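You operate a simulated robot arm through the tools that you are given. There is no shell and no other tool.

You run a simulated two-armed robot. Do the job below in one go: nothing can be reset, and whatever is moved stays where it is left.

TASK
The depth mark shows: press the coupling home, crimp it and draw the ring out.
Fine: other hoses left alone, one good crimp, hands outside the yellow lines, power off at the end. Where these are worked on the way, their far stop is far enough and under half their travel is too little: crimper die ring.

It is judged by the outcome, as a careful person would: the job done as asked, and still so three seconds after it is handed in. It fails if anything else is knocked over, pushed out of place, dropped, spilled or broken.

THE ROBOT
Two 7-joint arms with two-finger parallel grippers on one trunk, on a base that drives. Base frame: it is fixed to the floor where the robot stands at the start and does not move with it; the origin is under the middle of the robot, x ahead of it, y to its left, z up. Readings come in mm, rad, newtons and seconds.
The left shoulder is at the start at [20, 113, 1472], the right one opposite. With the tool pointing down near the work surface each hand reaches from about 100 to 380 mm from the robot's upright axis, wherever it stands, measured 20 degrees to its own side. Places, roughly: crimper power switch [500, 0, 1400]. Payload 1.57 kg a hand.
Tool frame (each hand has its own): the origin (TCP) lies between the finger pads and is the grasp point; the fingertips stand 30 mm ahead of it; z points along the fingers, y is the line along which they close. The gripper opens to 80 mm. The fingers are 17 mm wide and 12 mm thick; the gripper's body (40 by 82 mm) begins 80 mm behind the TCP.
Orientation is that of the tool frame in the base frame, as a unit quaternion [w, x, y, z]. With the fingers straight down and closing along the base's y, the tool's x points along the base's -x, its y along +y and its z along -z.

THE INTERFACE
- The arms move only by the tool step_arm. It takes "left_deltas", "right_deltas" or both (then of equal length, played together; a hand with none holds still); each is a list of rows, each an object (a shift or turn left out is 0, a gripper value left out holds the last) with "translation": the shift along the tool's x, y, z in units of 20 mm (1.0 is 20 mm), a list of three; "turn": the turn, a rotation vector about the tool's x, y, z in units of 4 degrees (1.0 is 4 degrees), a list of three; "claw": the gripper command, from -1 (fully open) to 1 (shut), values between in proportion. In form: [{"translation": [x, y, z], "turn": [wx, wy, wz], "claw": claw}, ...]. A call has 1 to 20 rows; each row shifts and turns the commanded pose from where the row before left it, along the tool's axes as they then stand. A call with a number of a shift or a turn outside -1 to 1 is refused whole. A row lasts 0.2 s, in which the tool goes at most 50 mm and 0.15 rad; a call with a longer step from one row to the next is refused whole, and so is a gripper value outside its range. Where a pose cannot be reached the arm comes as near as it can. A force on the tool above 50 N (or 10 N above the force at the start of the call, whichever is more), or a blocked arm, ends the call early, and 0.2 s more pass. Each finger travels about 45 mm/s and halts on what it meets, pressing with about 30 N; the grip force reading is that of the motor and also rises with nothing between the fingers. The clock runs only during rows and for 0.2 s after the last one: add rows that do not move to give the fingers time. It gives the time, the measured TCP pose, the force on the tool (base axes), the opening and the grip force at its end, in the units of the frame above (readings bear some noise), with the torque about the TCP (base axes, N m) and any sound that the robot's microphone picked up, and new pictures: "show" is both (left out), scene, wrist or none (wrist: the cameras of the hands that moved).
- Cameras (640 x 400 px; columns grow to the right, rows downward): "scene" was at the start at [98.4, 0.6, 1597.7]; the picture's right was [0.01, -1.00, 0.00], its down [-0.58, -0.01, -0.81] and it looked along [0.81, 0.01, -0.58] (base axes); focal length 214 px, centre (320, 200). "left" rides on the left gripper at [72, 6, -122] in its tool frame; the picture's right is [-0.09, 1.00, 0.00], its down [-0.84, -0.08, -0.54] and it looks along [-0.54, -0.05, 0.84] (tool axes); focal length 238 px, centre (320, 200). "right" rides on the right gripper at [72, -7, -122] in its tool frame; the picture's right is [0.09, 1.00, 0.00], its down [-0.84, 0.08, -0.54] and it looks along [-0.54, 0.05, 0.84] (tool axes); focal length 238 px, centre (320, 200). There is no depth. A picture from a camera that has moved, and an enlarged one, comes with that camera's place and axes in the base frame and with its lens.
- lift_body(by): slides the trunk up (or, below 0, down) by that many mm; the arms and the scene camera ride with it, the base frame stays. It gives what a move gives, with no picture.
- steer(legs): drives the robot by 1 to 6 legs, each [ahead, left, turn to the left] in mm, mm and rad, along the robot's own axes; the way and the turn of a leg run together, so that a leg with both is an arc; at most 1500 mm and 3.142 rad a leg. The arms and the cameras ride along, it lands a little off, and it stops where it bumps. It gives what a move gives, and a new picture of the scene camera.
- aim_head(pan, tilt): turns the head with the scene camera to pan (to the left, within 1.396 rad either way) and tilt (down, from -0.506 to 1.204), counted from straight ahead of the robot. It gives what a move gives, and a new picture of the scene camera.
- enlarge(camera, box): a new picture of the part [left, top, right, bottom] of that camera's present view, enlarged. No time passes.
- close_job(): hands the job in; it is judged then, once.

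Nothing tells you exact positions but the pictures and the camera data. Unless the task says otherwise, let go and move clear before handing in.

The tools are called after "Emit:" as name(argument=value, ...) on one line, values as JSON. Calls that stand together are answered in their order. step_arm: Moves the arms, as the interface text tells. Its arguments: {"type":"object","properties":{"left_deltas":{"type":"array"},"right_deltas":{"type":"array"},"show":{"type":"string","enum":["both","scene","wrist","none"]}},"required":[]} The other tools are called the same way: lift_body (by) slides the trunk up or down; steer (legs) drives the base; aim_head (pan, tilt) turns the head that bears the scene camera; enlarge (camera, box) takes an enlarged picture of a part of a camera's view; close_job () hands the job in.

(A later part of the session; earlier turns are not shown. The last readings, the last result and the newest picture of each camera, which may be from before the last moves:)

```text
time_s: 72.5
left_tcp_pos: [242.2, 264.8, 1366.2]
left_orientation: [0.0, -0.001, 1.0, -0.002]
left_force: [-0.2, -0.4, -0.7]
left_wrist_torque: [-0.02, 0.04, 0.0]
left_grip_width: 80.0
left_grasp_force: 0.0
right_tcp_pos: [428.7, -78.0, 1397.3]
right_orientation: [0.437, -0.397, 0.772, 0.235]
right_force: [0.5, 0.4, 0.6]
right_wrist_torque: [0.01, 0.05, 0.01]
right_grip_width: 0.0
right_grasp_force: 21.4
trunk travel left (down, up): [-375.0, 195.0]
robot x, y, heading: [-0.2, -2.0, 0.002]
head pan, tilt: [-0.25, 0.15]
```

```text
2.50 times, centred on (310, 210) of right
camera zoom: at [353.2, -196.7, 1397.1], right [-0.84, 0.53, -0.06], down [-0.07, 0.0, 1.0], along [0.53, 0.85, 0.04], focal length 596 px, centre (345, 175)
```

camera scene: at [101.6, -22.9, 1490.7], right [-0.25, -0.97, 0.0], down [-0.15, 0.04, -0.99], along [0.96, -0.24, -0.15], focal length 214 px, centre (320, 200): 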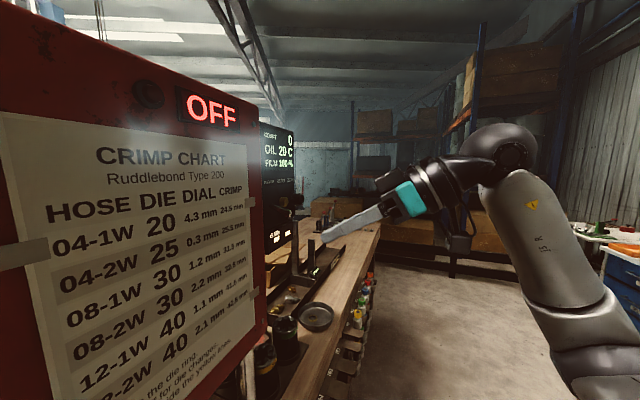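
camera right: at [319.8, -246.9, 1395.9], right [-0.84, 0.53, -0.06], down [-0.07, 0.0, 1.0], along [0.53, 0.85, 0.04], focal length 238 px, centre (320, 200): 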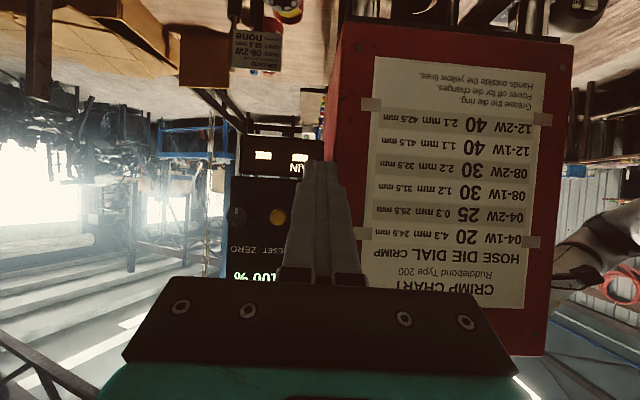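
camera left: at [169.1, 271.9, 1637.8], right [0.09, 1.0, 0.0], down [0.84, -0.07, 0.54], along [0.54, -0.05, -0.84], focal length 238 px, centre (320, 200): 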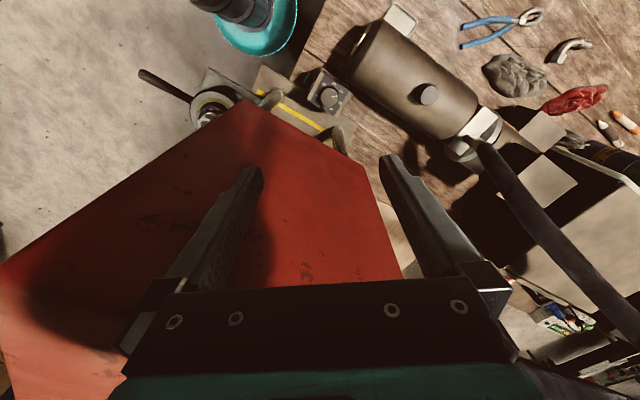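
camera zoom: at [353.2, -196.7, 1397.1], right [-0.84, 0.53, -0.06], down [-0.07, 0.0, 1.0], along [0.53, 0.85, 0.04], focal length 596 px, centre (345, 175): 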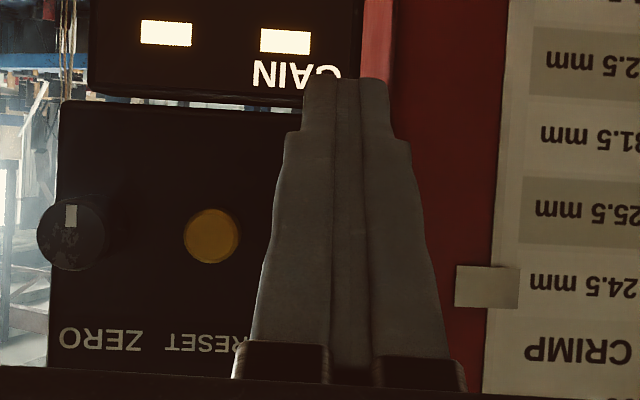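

The finger is under the lever tip, with GAIN and RESET clear. I'll lift in small steps.

Emit:
step_arm(right_deltas=[{"translation": [-0.215, 0.004, -0.127], "claw": 1}, {"translation": [-0.215, 0.004, -0.127], "claw": 1}, {"translation": [-0.215, 0.004, -0.127], "claw": 1}, {"translation": [-0.215, 0.004, -0.127], "claw": 1}, {"translation": [-0.215, 0.004, -0.127], "claw": 1}], show="none")

Emit:
enlarge(camera="scene", box=[250, 160, 370, 260])

```text
time_s: 73.7
left_tcp_pos: [241.5, 265.4, 1366.3]
left_orientation: [0.0, -0.001, 1.0, -0.002]
left_force: [-0.4, 0.3, 0.3]
left_wrist_torque: [0.03, 0.02, 0.01]
left_grip_width: 79.9
left_grasp_force: 0.1
right_tcp_pos: [429.0, -78.2, 1421.5]
right_orientation: [0.434, -0.398, 0.773, 0.236]
right_force: [-0.6, -0.9, -0.9]
right_wrist_torque: [0.02, 0.0, 0.01]
right_grip_width: 0.0
right_grasp_force: 21.7
trunk travel left (down, up): [-375.0, 195.0]
robot x, y, heading: [2.5, -2.8, 0.003]
head pan, tilt: [-0.25, 0.15]
```

```text
4.00 times, centred on (310, 210) of scene
camera zoom: at [101.3, -23.1, 1490.8], right [-0.25, -0.97, 0.0], down [-0.14, 0.04, -0.99], along [0.96, -0.24, -0.15], focal length 858 px, centre (360, 160)
```

zoom: 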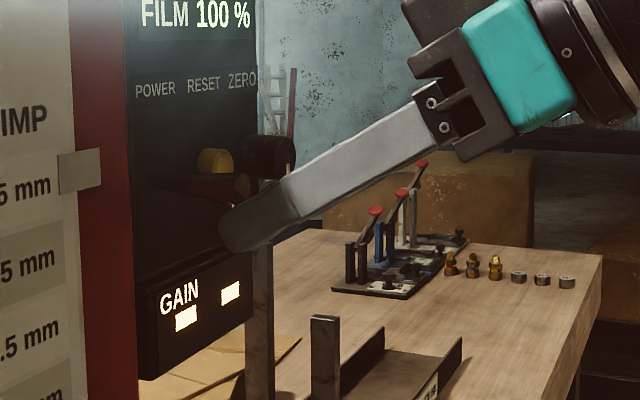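

The lever tip has risen from row 216 to row 185. I'll keep lifting until it snaps over.

Emit:
step_arm(right_deltas=[{"translation": [-0.215, 0.004, -0.127], "claw": 1}, {"translation": [-0.215, 0.004, -0.127], "claw": 1}, {"translation": [-0.215, 0.004, -0.127], "claw": 1}], show="scene")

Emit:
enlarge(camera="scene", box=[250, 160, 370, 260])

```text
time_s: 74.5
left_tcp_pos: [242.5, 265.7, 1366.9]
left_orientation: [0.0, 0.0, 1.0, -0.002]
left_force: [0.7, -0.7, 0.1]
left_wrist_torque: [0.01, 0.0, -0.01]
left_grip_width: 79.8
left_grasp_force: 0.0
right_tcp_pos: [428.0, -76.0, 1436.9]
right_orientation: [0.435, -0.398, 0.773, 0.236]
right_force: [-0.2, -0.5, -0.5]
right_wrist_torque: [0.01, -0.01, 0.04]
right_grip_width: 0.3
right_grasp_force: 21.2
trunk travel left (down, up): [-375.0, 195.0]
robot x, y, heading: [-0.9, 1.2, 0.005]
head pan, tilt: [-0.25, 0.15]
camera scene: at [101.6, -22.7, 1490.8], right [-0.25, -0.97, 0.0], down [-0.14, 0.04, -0.99], along [0.96, -0.24, -0.15], focal length 214 px, centre (320, 200)
```

scene: 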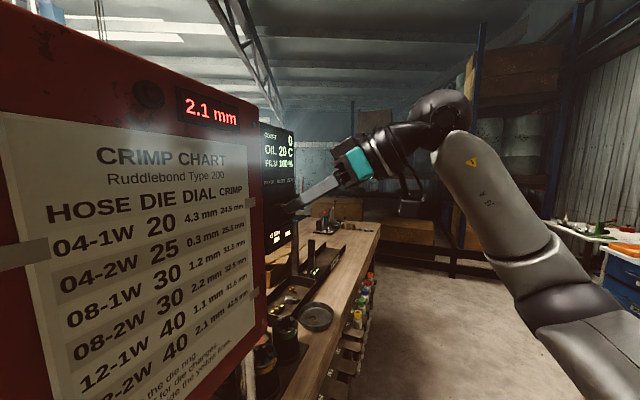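

```text
4.00 times, centred on (310, 210) of scene
camera zoom: at [101.6, -22.7, 1490.8], right [-0.25, -0.97, 0.0], down [-0.14, 0.04, -0.99], along [0.96, -0.24, -0.15], focal length 858 px, centre (360, 160)
```

zoom: 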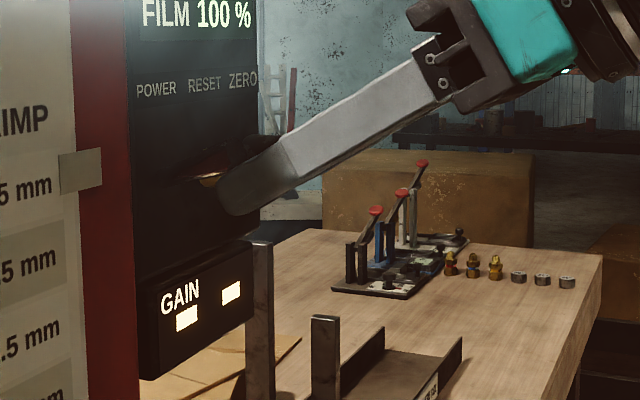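

Power is on and the display shows 2.1 mm. I'll draw the right hand straight back out from the panel.

Emit:
step_arm(right_deltas=[{"translation": [0.61, -0.01, -0.79], "claw": 1}, {"translation": [0.5085, -0.01, -0.861], "claw": 1}, {"translation": [0.5085, -0.01, -0.861], "claw": 1}, {"translation": [0.5085, -0.01, -0.861], "claw": 1}, {"translation": [0.5085, -0.01, -0.861], "claw": 1}], show="scene")

Emit:
enlarge(camera="scene", box=[170, 80, 310, 260])

```text
time_s: 75.7
left_tcp_pos: [241.6, 264.3, 1366.6]
left_orientation: [0.0, -0.001, 1.0, -0.001]
left_force: [0.6, -0.5, 0.4]
left_wrist_torque: [-0.01, -0.01, 0.04]
left_grip_width: 80.1
left_grasp_force: 0.0
right_tcp_pos: [370.6, -160.1, 1435.9]
right_orientation: [0.436, -0.398, 0.772, 0.237]
right_force: [0.4, -0.3, -0.5]
right_wrist_torque: [-0.01, 0.02, 0.0]
right_grip_width: 0.0
right_grasp_force: 21.2
trunk travel left (down, up): [-375.0, 195.0]
robot x, y, heading: [0.6, -3.3, -0.0]
head pan, tilt: [-0.25, 0.15]
camera scene: at [101.3, -23.2, 1490.8], right [-0.25, -0.97, 0.0], down [-0.14, 0.04, -0.99], along [0.96, -0.24, -0.15], focal length 214 px, centre (320, 200)
```

scene: 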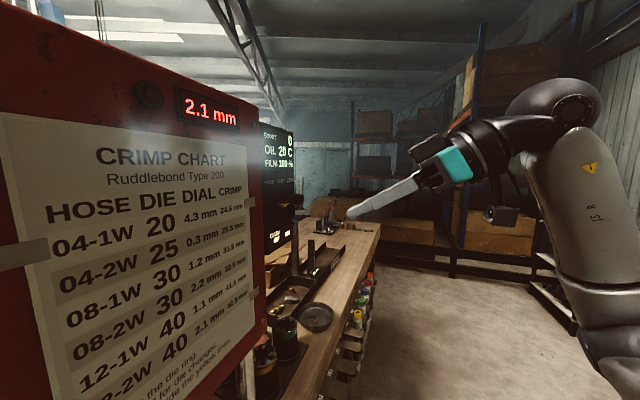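

```text
2.22 times, centred on (240, 170) of scene
camera zoom: at [101.3, -23.2, 1490.8], right [-0.25, -0.97, 0.0], down [-0.14, 0.04, -0.99], along [0.96, -0.24, -0.15], focal length 477 px, centre (498, 267)
```

zoom: 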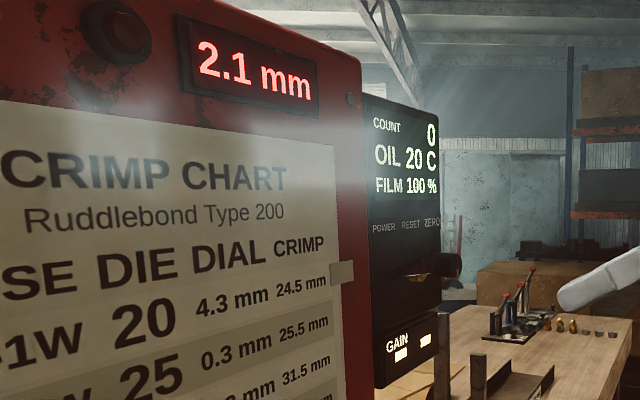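

Power is on, the dial reads 2.1 mm and the count is 0. I'll raise the trunk back and bring the left hand down above the setting box, closing its gripper.

Emit:
lift_body(by=150)

Emit:
aim_head(pan=0.5, tilt=0.9)

Emit:
step_arm(left_deltas=[{"translation": [0, 0, 1], "claw": 1}, {"translation": [0, 0, 1], "claw": 1}, {"translation": [0, 0, 1], "claw": 1}, {"translation": [0, 0, 1], "claw": 1}, {"translation": [0, 0, 1], "claw": 1}, {"translation": [0, 0, 1], "claw": 1}, {"translation": [0, 0, 1], "claw": 1}, {"translation": [0, 0, 1], "claw": 1}, {"translation": [0, 0, 1], "claw": 1}, {"translation": [0, 0, 1], "claw": 1}, {"translation": [0, 0, 1], "claw": 1}, {"translation": [0, 0, 1], "claw": 1}, {"translation": [0, 0, 1], "claw": 1}, {"translation": [0, 0, 1], "claw": 1}], show="both")

```text
time_s: 77.5
left_tcp_pos: [243.0, 266.5, 1515.6]
left_orientation: [0.001, -0.001, 1.0, -0.002]
left_force: [-0.4, 0.1, 0.2]
left_wrist_torque: [-0.01, 0.0, -0.01]
left_grip_width: 80.2
left_grasp_force: 0.0
right_tcp_pos: [372.6, -159.0, 1586.1]
right_orientation: [0.434, -0.398, 0.773, 0.236]
right_force: [0.2, 0.0, -0.4]
right_wrist_torque: [0.02, 0.01, 0.0]
right_grip_width: 0.0
right_grasp_force: 21.8
trunk travel left (down, up): [-525.0, 45.0]
robot x, y, heading: [-3.1, 1.6, 0.004]
head pan, tilt: [-0.25, 0.15]
```

```text
time_s: 78.6
left_tcp_pos: [243.1, 265.5, 1516.5]
left_orientation: [0.0, -0.001, 1.0, -0.002]
left_force: [0.0, -0.1, -0.6]
left_wrist_torque: [0.01, 0.01, 0.03]
left_grip_width: 80.0
left_grasp_force: 0.1
right_tcp_pos: [372.3, -160.2, 1584.8]
right_orientation: [0.435, -0.398, 0.773, 0.236]
right_force: [0.2, -1.1, 0.0]
right_wrist_torque: [0.02, 0.01, 0.0]
right_grip_width: 0.0
right_grasp_force: 21.4
trunk travel left (down, up): [-525.0, 45.0]
robot x, y, heading: [4.8, -2.8, 0.005]
head pan, tilt: [0.499, 0.901]
camera scene: at [78.0, 36.0, 1574.6], right [0.48, -0.88, 0.0], down [-0.69, -0.38, -0.62], along [0.55, 0.3, -0.78], focal length 214 px, centre (320, 200)
```

scene: 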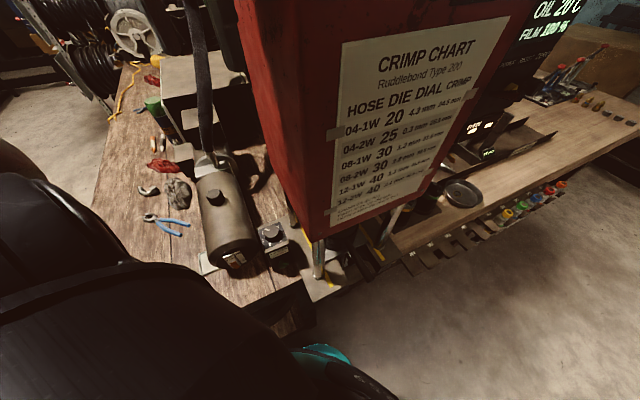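

```text
time_s: 81.6
left_tcp_pos: [241.3, 264.8, 1236.2]
left_orientation: [-0.001, -0.002, 1.0, -0.001]
left_force: [0.1, -0.6, -0.1]
left_wrist_torque: [0.03, 0.03, -0.01]
left_grip_width: 0.0
left_grasp_force: 21.2
right_tcp_pos: [372.0, -159.1, 1584.3]
right_orientation: [0.435, -0.399, 0.772, 0.237]
right_force: [0.0, 0.5, -0.7]
right_wrist_torque: [-0.03, 0.0, 0.02]
right_grip_width: 0.4
right_grasp_force: 21.1
trunk travel left (down, up): [-525.0, 45.0]
robot x, y, heading: [1.1, 2.1, 0.006]
head pan, tilt: [0.499, 0.901]
camera scene: at [78.0, 36.2, 1574.5], right [0.48, -0.88, 0.0], down [-0.69, -0.38, -0.62], along [0.54, 0.3, -0.78], focal length 214 px, centre (320, 200)
camera left: at [169.3, 270.4, 1357.8], right [0.09, 1.0, 0.0], down [0.84, -0.07, 0.54], along [0.54, -0.05, -0.84], focal length 238 px, centre (320, 200)
```

scene: 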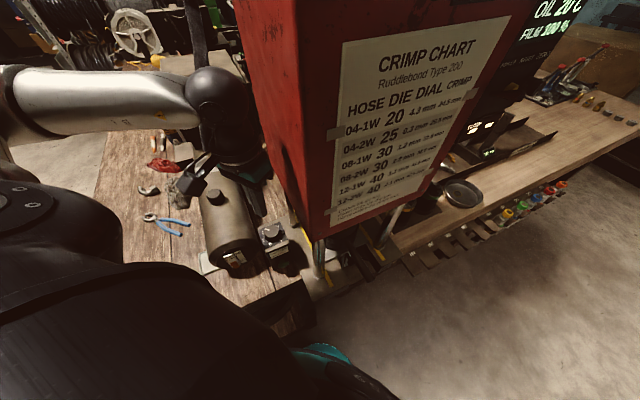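
left: 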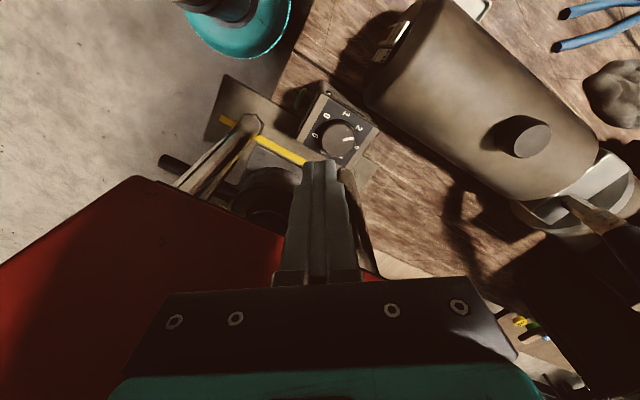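

The left hand is beside the crimper with about 60 mm of clearance. I'll shift it slightly further away, then turn it to face along the machine axis.

Emit:
step_arm(left_deltas=[{"translation": [0.62, 0.42, 0], "claw": 1}, {"translation": [0.62, 0.42, 0], "claw": 1}, {"translation": [0, 0, 0.2], "turn": [0, 0, -1], "claw": 1}, {"translation": [0, 0, 0.2], "turn": [0, 0, -1], "claw": 1}, {"translation": [0, 0, 0.2], "turn": [0, 0, -1], "claw": 1}, {"translation": [0, 0, 0.2], "turn": [0, 0, -1], "claw": 1}, {"translation": [0, 0, 0.2], "turn": [0, 0, -1], "claw": 1}, {"translation": [0, 0, 0.2], "turn": [0, 0, -1], "claw": 1}, {"translation": [0, 0, 0.2], "turn": [0, 0, -1], "claw": 1}, {"translation": [0, 0, 0.2], "turn": [0, 0, -1], "claw": 1}, {"translation": [0, 0, 0.2], "turn": [0, 0, -1], "claw": 1}, {"translation": [0, 0, 0.2], "turn": [0, 0, -1], "claw": 1}, {"translation": [0, 0, 0.2], "turn": [0, 0, -1], "claw": 1}, {"translation": [0, 0, 0.2], "turn": [0, 0, -1], "claw": 1}, {"translation": [0, 0, 0.2], "turn": [0, 0, -1], "claw": 1}, {"translation": [0, 0, 0.2], "turn": [0, 0, -1], "claw": 1}], show="both")

```text
time_s: 85.0
left_tcp_pos: [222.1, 283.1, 1178.9]
left_orientation: [0.0, -0.47, 0.882, -0.001]
left_force: [0.9, 0.6, 0.4]
left_wrist_torque: [0.0, -0.03, 0.01]
left_grip_width: 0.0
left_grasp_force: 21.6
left hand out of reach, approached as far as the arm can: row 2
right_tcp_pos: [371.0, -158.9, 1584.8]
right_orientation: [0.435, -0.398, 0.772, 0.236]
right_force: [-0.3, -0.7, 0.1]
right_wrist_torque: [0.0, -0.04, -0.01]
right_grip_width: 0.0
right_grasp_force: 21.2
trunk travel left (down, up): [-525.0, 45.0]
robot x, y, heading: [2.6, -0.3, 0.003]
head pan, tilt: [0.499, 0.901]
camera scene: at [77.9, 36.2, 1574.5], right [0.48, -0.88, 0.0], down [-0.69, -0.38, -0.62], along [0.54, 0.3, -0.78], focal length 214 px, centre (320, 200)
camera left: at [176.6, 227.8, 1301.1], right [-0.78, 0.63, 0.0], down [0.53, 0.65, 0.54], along [0.34, 0.42, -0.84], focal length 238 px, centre (320, 200)
```

scene: 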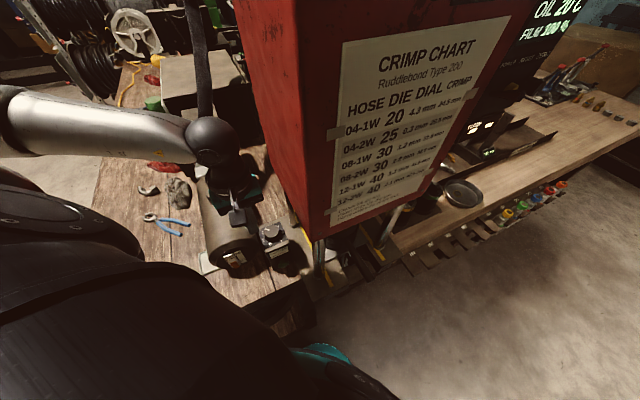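
left: 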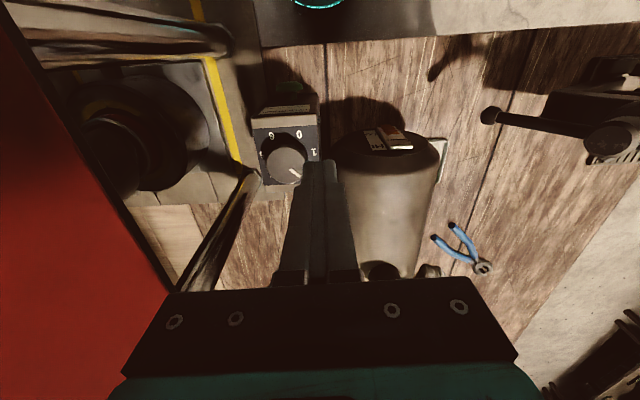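

The green button shows in the left camera, at about (228, 235, 1005). I'll move the left hand out in front of the setting box, high over it, and then go down.

Emit:
step_arm(left_deltas=[{"translation": [0.972, -0.103, 0.1], "claw": 1}, {"translation": [0.972, -0.103, 0.2], "claw": 1}, {"translation": [0.972, -0.103, 0.4], "claw": 1}, {"translation": [0.972, -0.103, 0.6], "claw": 1}, {"translation": [0.972, -0.103, 0.65], "claw": 1}, {"translation": [0, 0, 1], "claw": 1}, {"translation": [0, 0, 1], "claw": 1}, {"translation": [0, 0, 1], "claw": 1}], show="both")

```text
time_s: 86.8
left_tcp_pos: [203.0, 204.7, 1066.4]
left_orientation: [-0.001, -0.47, 0.883, -0.002]
left_force: [0.5, -0.4, -0.6]
left_wrist_torque: [-0.03, -0.01, -0.05]
left_grip_width: 0.2
left_grasp_force: 21.0
left hand out of reach, approached as far as the arm can: row 2, 3, 4, 5
right_tcp_pos: [372.8, -159.8, 1585.2]
right_orientation: [0.436, -0.398, 0.772, 0.236]
right_force: [0.3, 0.1, 0.3]
right_wrist_torque: [0.01, 0.01, -0.01]
right_grip_width: 0.1
right_grasp_force: 21.9
trunk travel left (down, up): [-525.0, 45.0]
robot x, y, heading: [1.3, -0.0, 0.005]
head pan, tilt: [0.499, 0.901]
camera scene: at [77.9, 36.2, 1574.5], right [0.48, -0.88, 0.0], down [-0.69, -0.38, -0.62], along [0.54, 0.3, -0.78], focal length 214 px, centre (320, 200)
camera left: at [156.9, 148.6, 1187.3], right [-0.78, 0.63, 0.0], down [0.53, 0.65, 0.54], along [0.34, 0.42, -0.84], focal length 238 px, centre (320, 200)
```

scene: 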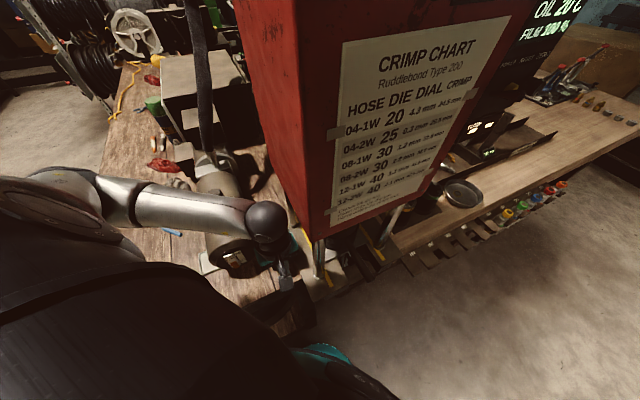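
left: 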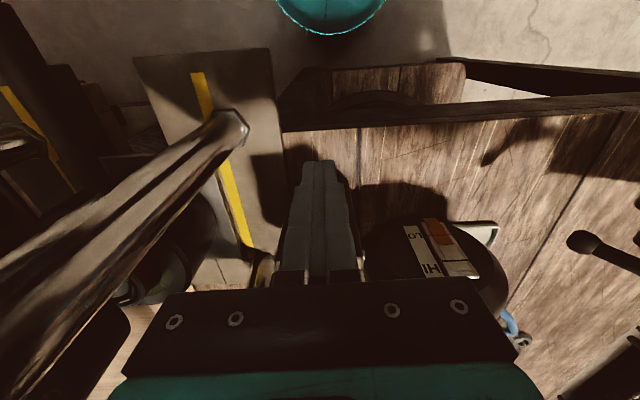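

The left hand is in front of the setting box at (203, 205, 1066). I'll back it off a little, lower it and tilt the fingers toward the button.

Emit:
step_arm(left_deltas=[{"translation": [0.75, 0, 0.5], "claw": 1}, {"translation": [0.75, 0, 0.75], "claw": 1}, {"turn": [0, -1, 0], "claw": 1}, {"turn": [0, -1, 0], "claw": 1}, {"turn": [0, -1, 0], "claw": 1}, {"turn": [0, -1, 0], "claw": 1}, {"turn": [0, -1, 0], "claw": 1}, {"turn": [0, -1, 0], "claw": 1}, {"turn": [0, -1, 0], "claw": 1}], show="both")

```text
time_s: 88.8
left_tcp_pos: [188.5, 181.7, 1040.8]
left_orientation: [0.214, -0.456, 0.856, 0.113]
left_force: [0.6, 0.2, -1.0]
left_wrist_torque: [-0.02, -0.03, 0.02]
left_grip_width: 0.0
left_grasp_force: 21.4
right_tcp_pos: [373.0, -159.9, 1585.2]
right_orientation: [0.435, -0.398, 0.773, 0.236]
right_force: [-0.1, 0.3, 0.5]
right_wrist_torque: [0.0, -0.03, -0.02]
right_grip_width: 0.3
right_grasp_force: 21.1
trunk travel left (down, up): [-525.0, 45.0]
robot x, y, heading: [0.5, 1.0, 0.004]
head pan, tilt: [0.499, 0.901]
camera scene: at [78.3, 35.8, 1574.5], right [0.48, -0.88, 0.0], down [-0.69, -0.38, -0.62], along [0.54, 0.3, -0.78], focal length 214 px, centre (320, 200)
camera left: at [114.7, 84.1, 1115.3], right [-0.78, 0.62, 0.04], down [0.33, 0.36, 0.87], along [0.53, 0.7, -0.49], focal length 238 px, centre (320, 200)
```

scene: 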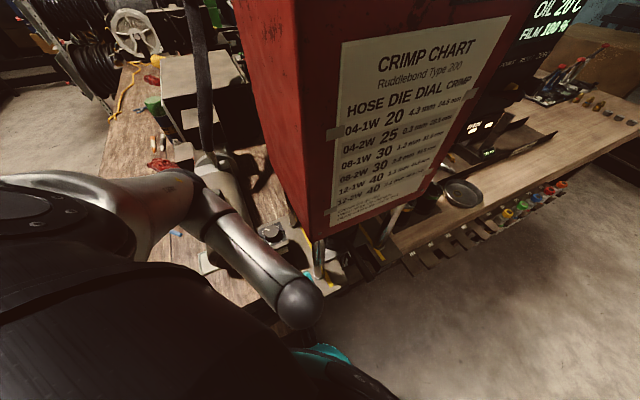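
left: 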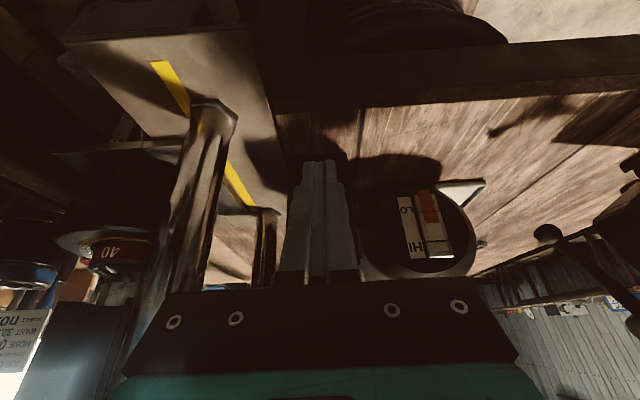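

Emit:
enlarge(camera="left", box=[230, 130, 410, 290])

Emit:
enlarge(camera="scene", box=[220, 200, 340, 330])

```text
2.50 times, centred on (320, 210) of left
camera zoom: at [114.7, 84.1, 1115.3], right [-0.78, 0.62, 0.04], down [0.33, 0.36, 0.87], along [0.53, 0.7, -0.49], focal length 596 px, centre (320, 175)
```

zoom: 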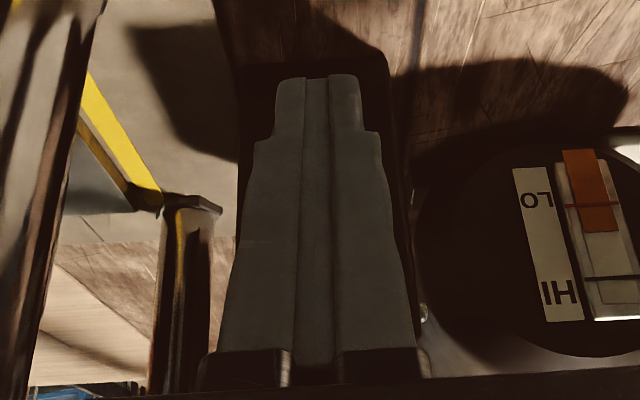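

```text
3.08 times, centred on (280, 265) of scene
camera zoom: at [78.3, 35.8, 1574.5], right [0.48, -0.88, 0.0], down [-0.69, -0.38, -0.62], along [0.54, 0.3, -0.78], focal length 660 px, centre (443, 0)
```

zoom: 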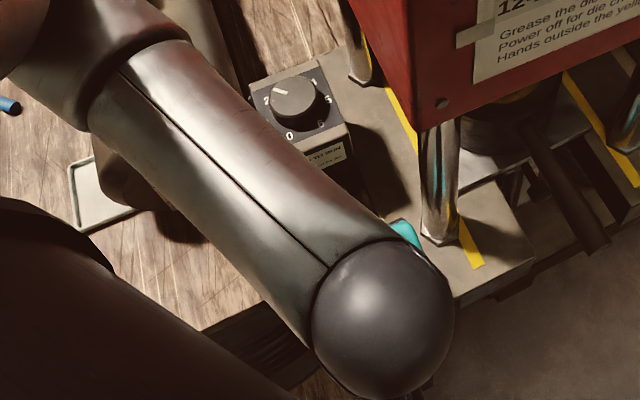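

The fingers are lined up with the setting box's front face. I'll aim the head to watch the display and ring, and lower the left fingertip to button height.

Emit:
aim_head(pan=0.1, tilt=0.65)

Emit:
step_arm(left_deltas=[{"translation": [0.258, 0, 0.485], "claw": 1}, {"translation": [0.258, 0, 0.485], "claw": 1}, {"translation": [-0.66, 0, 0.352], "claw": 1}, {"translation": [-0.44, 0, 0.235], "claw": 1}], show="both")

Emit:
enlarge(camera="left", box=[230, 130, 410, 290])

Emit:
enlarge(camera="scene", box=[80, 60, 400, 260])

```text
time_s: 89.6
left_tcp_pos: [187.7, 180.3, 1041.0]
left_orientation: [0.213, -0.457, 0.856, 0.113]
left_force: [-0.3, 0.4, 0.6]
left_wrist_torque: [0.01, -0.01, -0.01]
left_grip_width: 0.1
left_grasp_force: 21.4
right_tcp_pos: [373.2, -160.6, 1584.4]
right_orientation: [0.435, -0.398, 0.772, 0.236]
right_force: [-0.5, -0.3, 0.4]
right_wrist_torque: [0.0, 0.0, -0.02]
right_grip_width: 0.3
right_grasp_force: 21.6
trunk travel left (down, up): [-525.0, 45.0]
robot x, y, heading: [2.1, 3.3, -0.0]
head pan, tilt: [0.099, 0.649]
camera scene: at [98.1, 8.7, 1595.0], right [0.1, -0.99, 0.0], down [-0.6, -0.06, -0.8], along [0.79, 0.08, -0.6], focal length 214 px, centre (320, 200)
```

scene: 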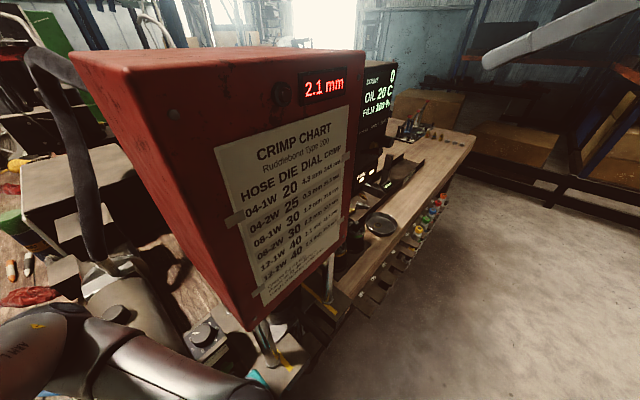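

```text
time_s: 90.6
left_tcp_pos: [201.1, 201.5, 1018.4]
left_orientation: [0.213, -0.457, 0.856, 0.113]
left_force: [0.3, 0.5, 0.2]
left_wrist_torque: [-0.01, -0.01, 0.01]
left_grip_width: 0.1
left_grasp_force: 21.1
right_tcp_pos: [371.5, -160.6, 1584.9]
right_orientation: [0.435, -0.398, 0.772, 0.236]
right_force: [0.0, -0.4, 0.1]
right_wrist_torque: [0.0, 0.0, 0.03]
right_grip_width: 0.2
right_grasp_force: 21.1
trunk travel left (down, up): [-525.0, 45.0]
robot x, y, heading: [-1.2, -1.1, 0.004]
head pan, tilt: [0.099, 0.649]
camera scene: at [98.0, 8.6, 1595.0], right [0.1, -0.99, 0.0], down [-0.6, -0.06, -0.8], along [0.79, 0.08, -0.6], focal length 214 px, centre (320, 200)
camera left: at [127.8, 104.7, 1093.5], right [-0.78, 0.62, 0.04], down [0.33, 0.36, 0.87], along [0.53, 0.69, -0.49], focal length 238 px, centre (320, 200)
```

scene: 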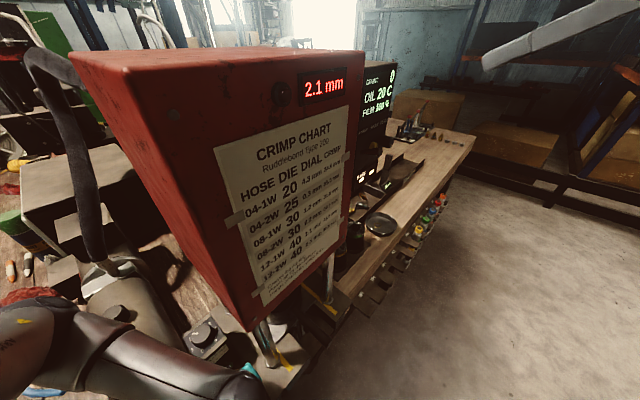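
left: 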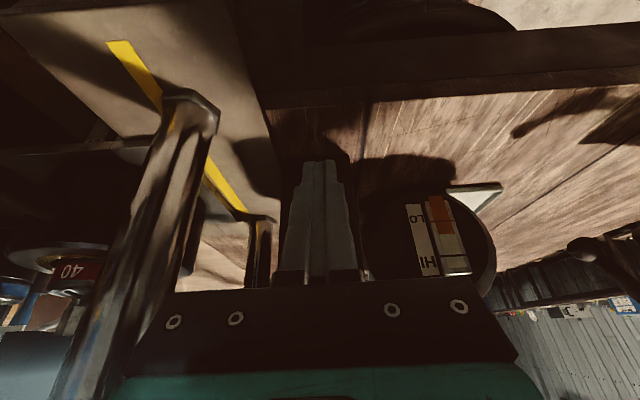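

```text
2.50 times, centred on (320, 210) of left
camera zoom: at [127.8, 104.7, 1093.5], right [-0.78, 0.62, 0.04], down [0.33, 0.36, 0.87], along [0.53, 0.69, -0.49], focal length 596 px, centre (320, 175)
```

zoom: 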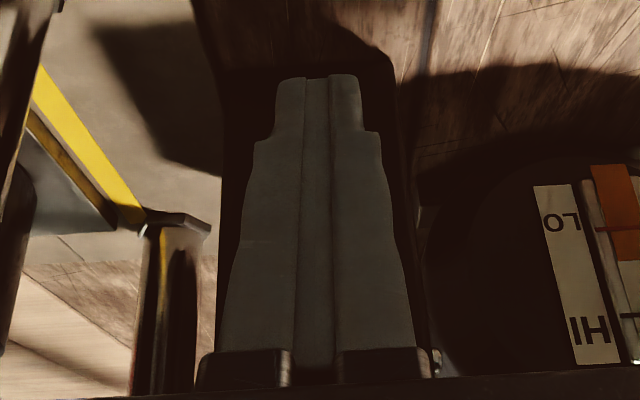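

```text
2.00 times, centred on (240, 160) of scene
camera zoom: at [98.0, 8.6, 1595.0], right [0.1, -0.99, 0.0], down [-0.6, -0.06, -0.8], along [0.79, 0.08, -0.6], focal length 429 px, centre (480, 280)
```

zoom: 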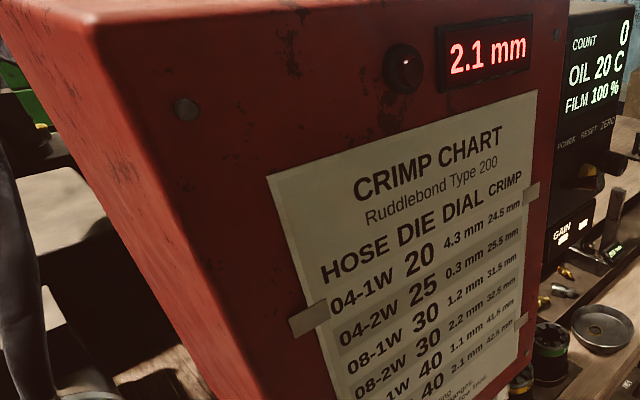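

The fingertip is about 20 mm from the button and centred on it, and both hands are clear of the lines. I'll close most of that gap now.

Emit:
step_arm(left_deltas=[{"translation": [-0.22, -0.06, 0.117], "claw": 1}, {"translation": [-0.22, -0.06, 0.117], "claw": 1}, {"translation": [-0.22, -0.06, 0.117], "claw": 1}], show="none")

Emit:
enlarge(camera="scene", box=[80, 60, 400, 260])

Emit:
enlarge(camera="left", box=[230, 130, 410, 290])

```text
time_s: 91.4
left_tcp_pos: [212.2, 211.3, 1018.8]
left_orientation: [0.213, -0.457, 0.856, 0.113]
left_force: [-0.2, 0.0, 0.6]
left_wrist_torque: [0.02, -0.01, 0.02]
left_grip_width: 0.0
left_grasp_force: 21.4
right_tcp_pos: [372.0, -159.0, 1585.3]
right_orientation: [0.436, -0.397, 0.773, 0.235]
right_force: [-0.7, -0.8, 0.4]
right_wrist_torque: [-0.01, 0.0, -0.01]
right_grip_width: 0.1
right_grasp_force: 21.2
trunk travel left (down, up): [-525.0, 45.0]
robot x, y, heading: [-1.5, 5.5, -0.002]
head pan, tilt: [0.099, 0.649]
```

```text
2.00 times, centred on (240, 160) of scene
camera zoom: at [98.1, 8.8, 1595.0], right [0.1, -0.99, 0.0], down [-0.6, -0.06, -0.8], along [0.79, 0.08, -0.6], focal length 429 px, centre (480, 280)
```

zoom: 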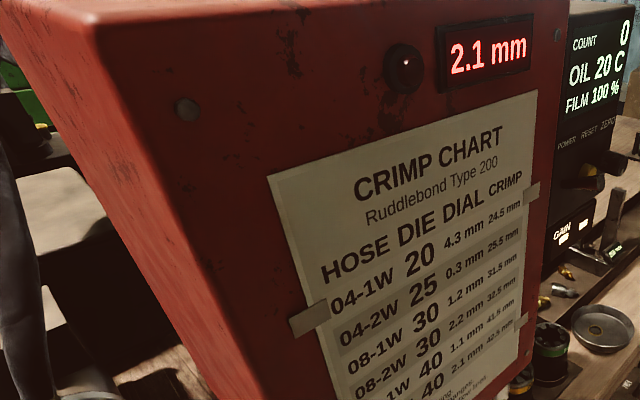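

```text
2.50 times, centred on (320, 210) of left
camera zoom: at [139.2, 115.0, 1093.4], right [-0.78, 0.62, 0.04], down [0.33, 0.36, 0.87], along [0.53, 0.69, -0.49], focal length 596 px, centre (320, 175)
```

zoom: 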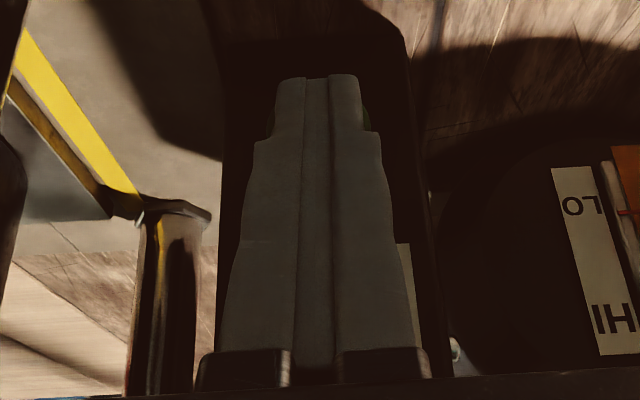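

The button's rim shows on both sides of the fingertips, so I'm centred. I'll push in small steps and watch the display.

Emit:
step_arm(left_deltas=[{"translation": [-0.132, 0, 0.07], "claw": 1}, {"translation": [-0.132, 0, 0.07], "claw": 1}, {"translation": [-0.132, 0, 0.07], "claw": 1}], show="none")

Emit:
enlarge(camera="scene", box=[80, 60, 400, 260])

Emit:
enlarge(camera="left", box=[230, 130, 410, 290])

```text
time_s: 92.2
left_tcp_pos: [215.9, 218.3, 1019.8]
left_orientation: [0.213, -0.456, 0.857, 0.112]
left_force: [-0.3, -2.9, 1.2]
left_wrist_torque: [-0.02, 0.04, -0.02]
left_grip_width: 0.0
left_grasp_force: 21.2
right_tcp_pos: [372.0, -160.4, 1585.3]
right_orientation: [0.436, -0.398, 0.772, 0.236]
right_force: [0.0, -1.0, 0.6]
right_wrist_torque: [0.02, 0.05, -0.01]
right_grip_width: 0.0
right_grasp_force: 21.1
trunk travel left (down, up): [-525.0, 45.0]
robot x, y, heading: [0.7, 1.6, 0.002]
head pan, tilt: [0.099, 0.649]
```

```text
2.00 times, centred on (240, 160) of scene
camera zoom: at [97.8, 8.4, 1595.1], right [0.1, -0.99, 0.0], down [-0.6, -0.06, -0.8], along [0.79, 0.08, -0.6], focal length 429 px, centre (480, 280)
```

zoom: 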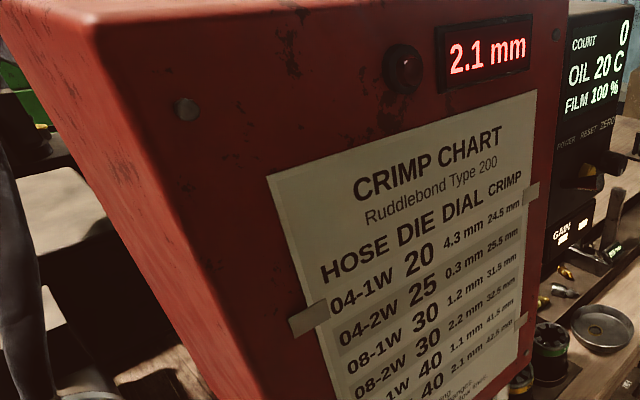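

```text
2.50 times, centred on (320, 210) of left
camera zoom: at [143.6, 121.8, 1093.7], right [-0.78, 0.62, 0.04], down [0.33, 0.36, 0.87], along [0.53, 0.69, -0.49], focal length 596 px, centre (320, 175)
```

zoom: 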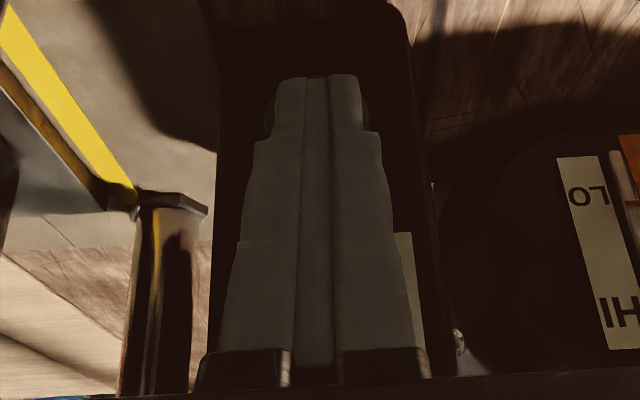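

I have light contact at -2.9 N. I'll press the button in firmly and hold it.

Emit:
step_arm(left_deltas=[{"translation": [-0.176, 0, 0.094], "claw": 1}, {"translation": [-0.176, 0, 0.094], "claw": 1}, {"translation": [-0.132, 0, 0.07], "claw": 1}, {"claw": 1}, {"claw": 1}, {"claw": 1}, {"claw": 1}, {"claw": 1}], show="scene")

Emit:
enlarge(camera="scene", box=[80, 60, 400, 260])

```text
time_s: 94.0
left_tcp_pos: [220.2, 223.2, 1019.8]
left_orientation: [0.208, -0.457, 0.858, 0.11]
left_force: [-18.2, -21.5, -4.0]
left_wrist_torque: [-0.5, 0.56, -0.01]
left_grip_width: 0.0
left_grasp_force: 21.1
right_tcp_pos: [369.3, -164.0, 1586.0]
right_orientation: [0.437, -0.397, 0.772, 0.236]
right_force: [0.0, 0.3, 0.2]
right_wrist_torque: [0.01, 0.0, 0.02]
right_grip_width: 0.0
right_grasp_force: 21.3
trunk travel left (down, up): [-525.0, 45.0]
robot x, y, heading: [1.5, 0.7, 0.005]
head pan, tilt: [0.099, 0.649]
camera scene: at [95.2, 5.3, 1595.2], right [0.1, -0.99, 0.0], down [-0.6, -0.06, -0.8], along [0.79, 0.08, -0.6], focal length 214 px, centre (320, 200)
```

scene: 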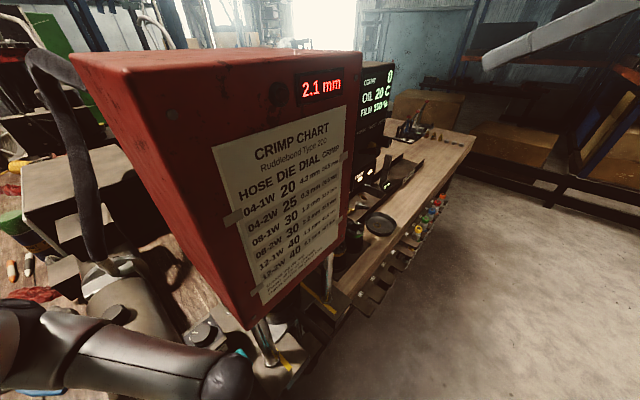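

```text
2.00 times, centred on (240, 160) of scene
camera zoom: at [95.2, 5.3, 1595.2], right [0.1, -0.99, 0.0], down [-0.6, -0.06, -0.8], along [0.79, 0.08, -0.6], focal length 429 px, centre (480, 280)
```

zoom: 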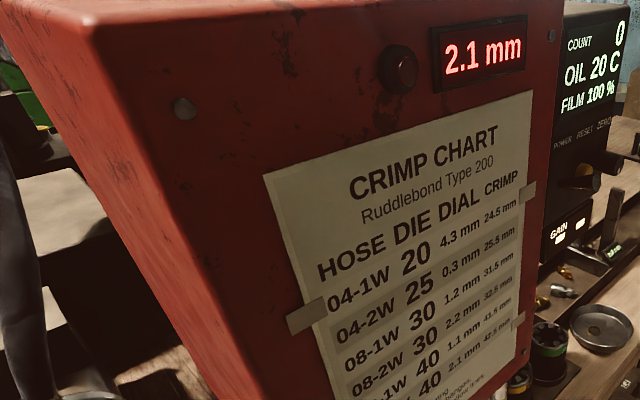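

I'm holding with about 28 N but the count hasn't changed. I'll keep holding and look at the press.

Emit:
step_arm(left_deltas=[{"claw": 1}, {"claw": 1}, {"claw": 1}, {"claw": 1}, {"claw": 1}], show="both")

Emit:
enlarge(camera="left", box=[0, 100, 420, 300])

Emit:
enlarge(camera="scene", box=[200, 280, 360, 400])

```text
time_s: 95.2
left_tcp_pos: [219.7, 222.7, 1018.8]
left_orientation: [0.209, -0.455, 0.859, 0.109]
left_force: [-19.4, -21.6, -3.3]
left_wrist_torque: [-0.57, 0.48, 0.0]
left_grip_width: 0.0
left_grasp_force: 21.4
right_tcp_pos: [368.6, -163.3, 1586.2]
right_orientation: [0.437, -0.397, 0.772, 0.236]
right_force: [-1.2, 0.1, 0.5]
right_wrist_torque: [-0.01, 0.01, -0.02]
right_grip_width: 0.1
right_grasp_force: 22.0
trunk travel left (down, up): [-525.0, 45.0]
robot x, y, heading: [0.6, 2.2, -0.0]
head pan, tilt: [0.099, 0.649]
camera scene: at [95.1, 5.3, 1595.2], right [0.1, -0.99, 0.0], down [-0.6, -0.06, -0.8], along [0.79, 0.08, -0.6], focal length 214 px, centre (320, 200)
camera left: at [146.9, 127.0, 1095.1], right [-0.78, 0.63, 0.04], down [0.34, 0.37, 0.86], along [0.53, 0.69, -0.5], focal length 238 px, centre (320, 200)
```

scene: 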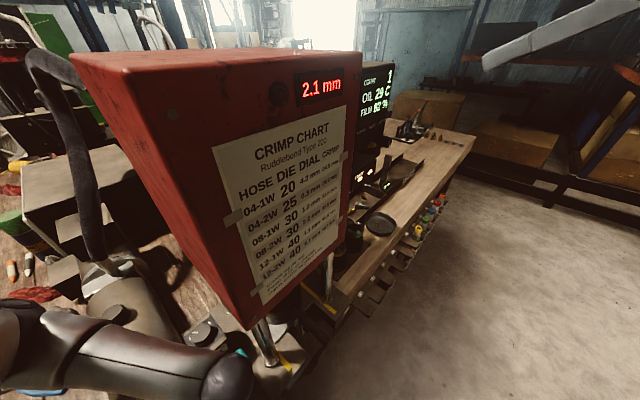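
left: 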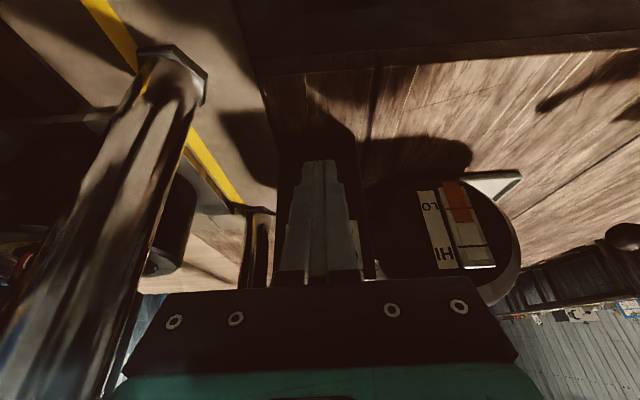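

```text
1.52 times, centred on (210, 200) of left
camera zoom: at [146.9, 127.0, 1095.1], right [-0.78, 0.63, 0.04], down [0.34, 0.37, 0.86], along [0.53, 0.69, -0.5], focal length 363 px, centre (488, 200)
```

zoom: 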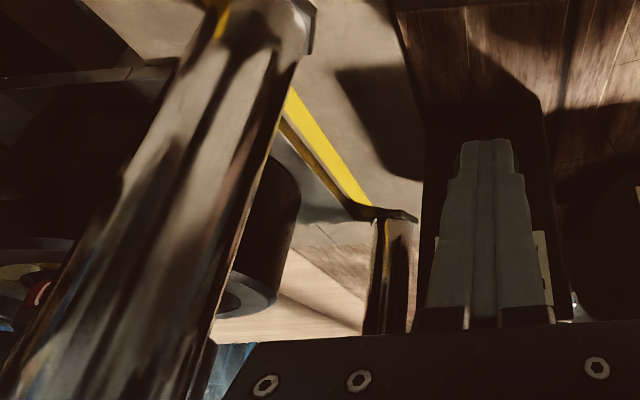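

```text
3.33 times, centred on (280, 340) of scene
camera zoom: at [95.1, 5.3, 1595.2], right [0.1, -0.99, 0.0], down [-0.6, -0.06, -0.8], along [0.79, 0.08, -0.6], focal length 715 px, centre (453, -267)
```

zoom: 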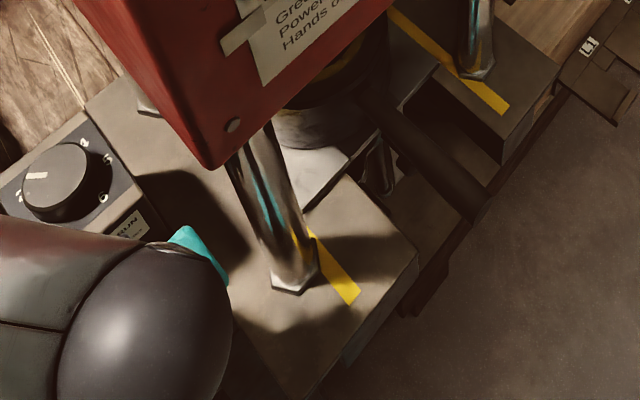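

Emit:
enlarge(camera="scene", box=[280, 50, 420, 150])

```text
4.00 times, centred on (350, 100) of scene
camera zoom: at [95.1, 5.3, 1595.2], right [0.1, -0.99, 0.0], down [-0.6, -0.06, -0.8], along [0.79, 0.08, -0.6], focal length 858 px, centre (200, 600)
```

zoom: 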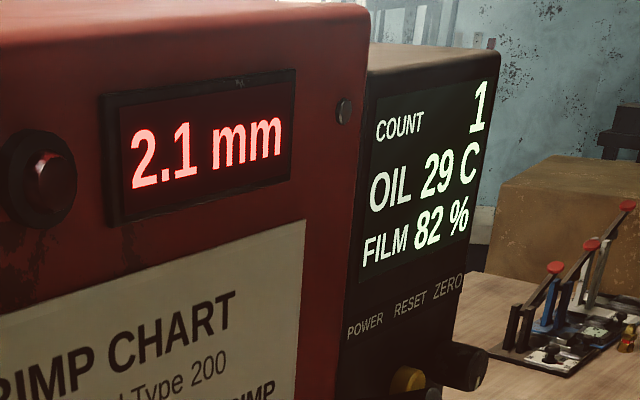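

COUNT now reads 1, so the crimp is complete. I'll release the button by drawing the left hand straight back.

Emit:
step_arm(left_deltas=[{"translation": [0.881, 0, -0.469], "claw": 1}, {"translation": [0.881, 0, -0.469], "claw": 1}, {"claw": 1}, {"claw": 1}], show="both")

Emit:
enlarge(camera="scene", box=[280, 50, 420, 150])

Emit:
enlarge(camera="scene", box=[200, 280, 360, 400])

```text
time_s: 96.2
left_tcp_pos: [201.8, 194.9, 1019.0]
left_orientation: [0.213, -0.457, 0.856, 0.113]
left_force: [-1.4, 0.3, 0.6]
left_wrist_torque: [-0.01, 0.03, 0.0]
left_grip_width: 0.2
left_grasp_force: 21.5
right_tcp_pos: [372.7, -161.2, 1586.3]
right_orientation: [0.435, -0.398, 0.772, 0.236]
right_force: [0.5, 0.4, 0.5]
right_wrist_torque: [-0.01, 0.02, 0.0]
right_grip_width: 0.0
right_grasp_force: 21.3
trunk travel left (down, up): [-525.0, 45.0]
robot x, y, heading: [2.5, -2.3, 0.004]
head pan, tilt: [0.099, 0.649]
camera scene: at [97.8, 8.1, 1595.0], right [0.1, -0.99, 0.0], down [-0.6, -0.06, -0.8], along [0.79, 0.08, -0.6], focal length 214 px, centre (320, 200)
camera left: at [127.8, 97.6, 1093.3], right [-0.78, 0.62, 0.04], down [0.33, 0.36, 0.87], along [0.53, 0.69, -0.49], focal length 238 px, centre (320, 200)
```

scene: 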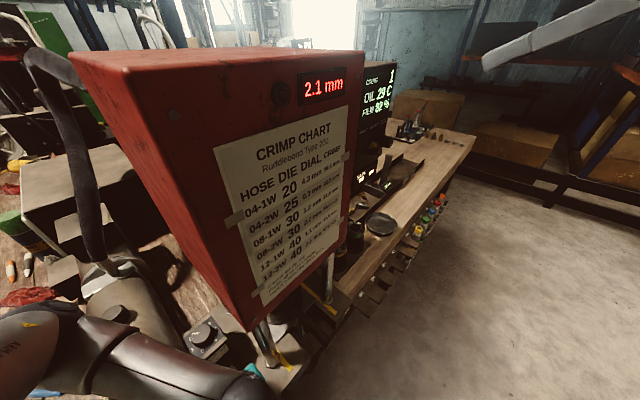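
left: 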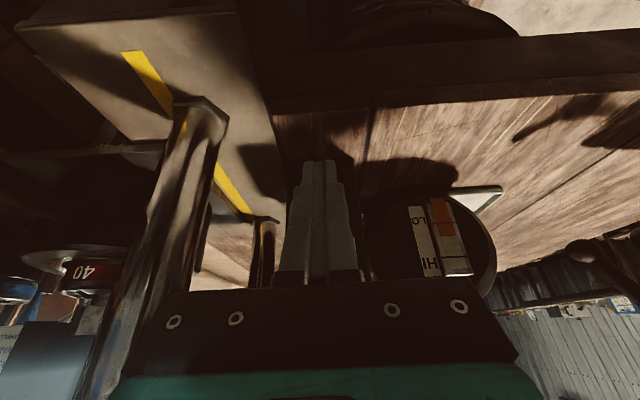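

```text
4.00 times, centred on (350, 100) of scene
camera zoom: at [97.8, 8.1, 1595.0], right [0.1, -0.99, 0.0], down [-0.6, -0.06, -0.8], along [0.79, 0.08, -0.6], focal length 858 px, centre (200, 600)
```

zoom: 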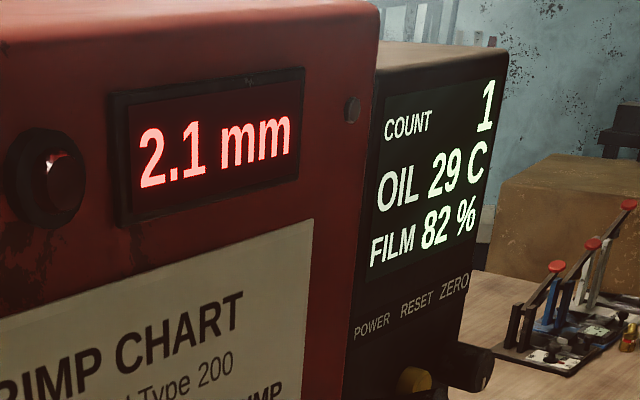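

```text
3.33 times, centred on (280, 340) of scene
camera zoom: at [97.8, 8.1, 1595.0], right [0.1, -0.99, 0.0], down [-0.6, -0.06, -0.8], along [0.79, 0.08, -0.6], focal length 715 px, centre (453, -267)
```

zoom: 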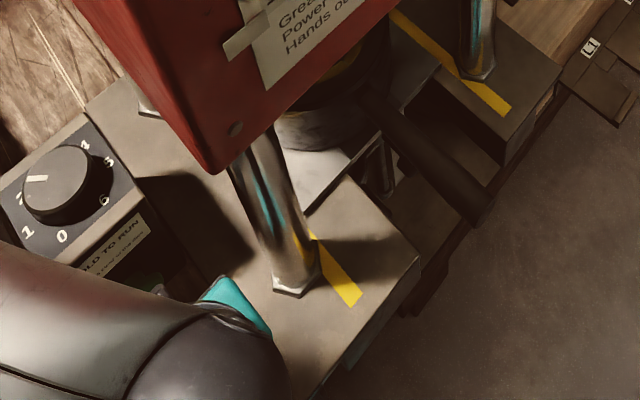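

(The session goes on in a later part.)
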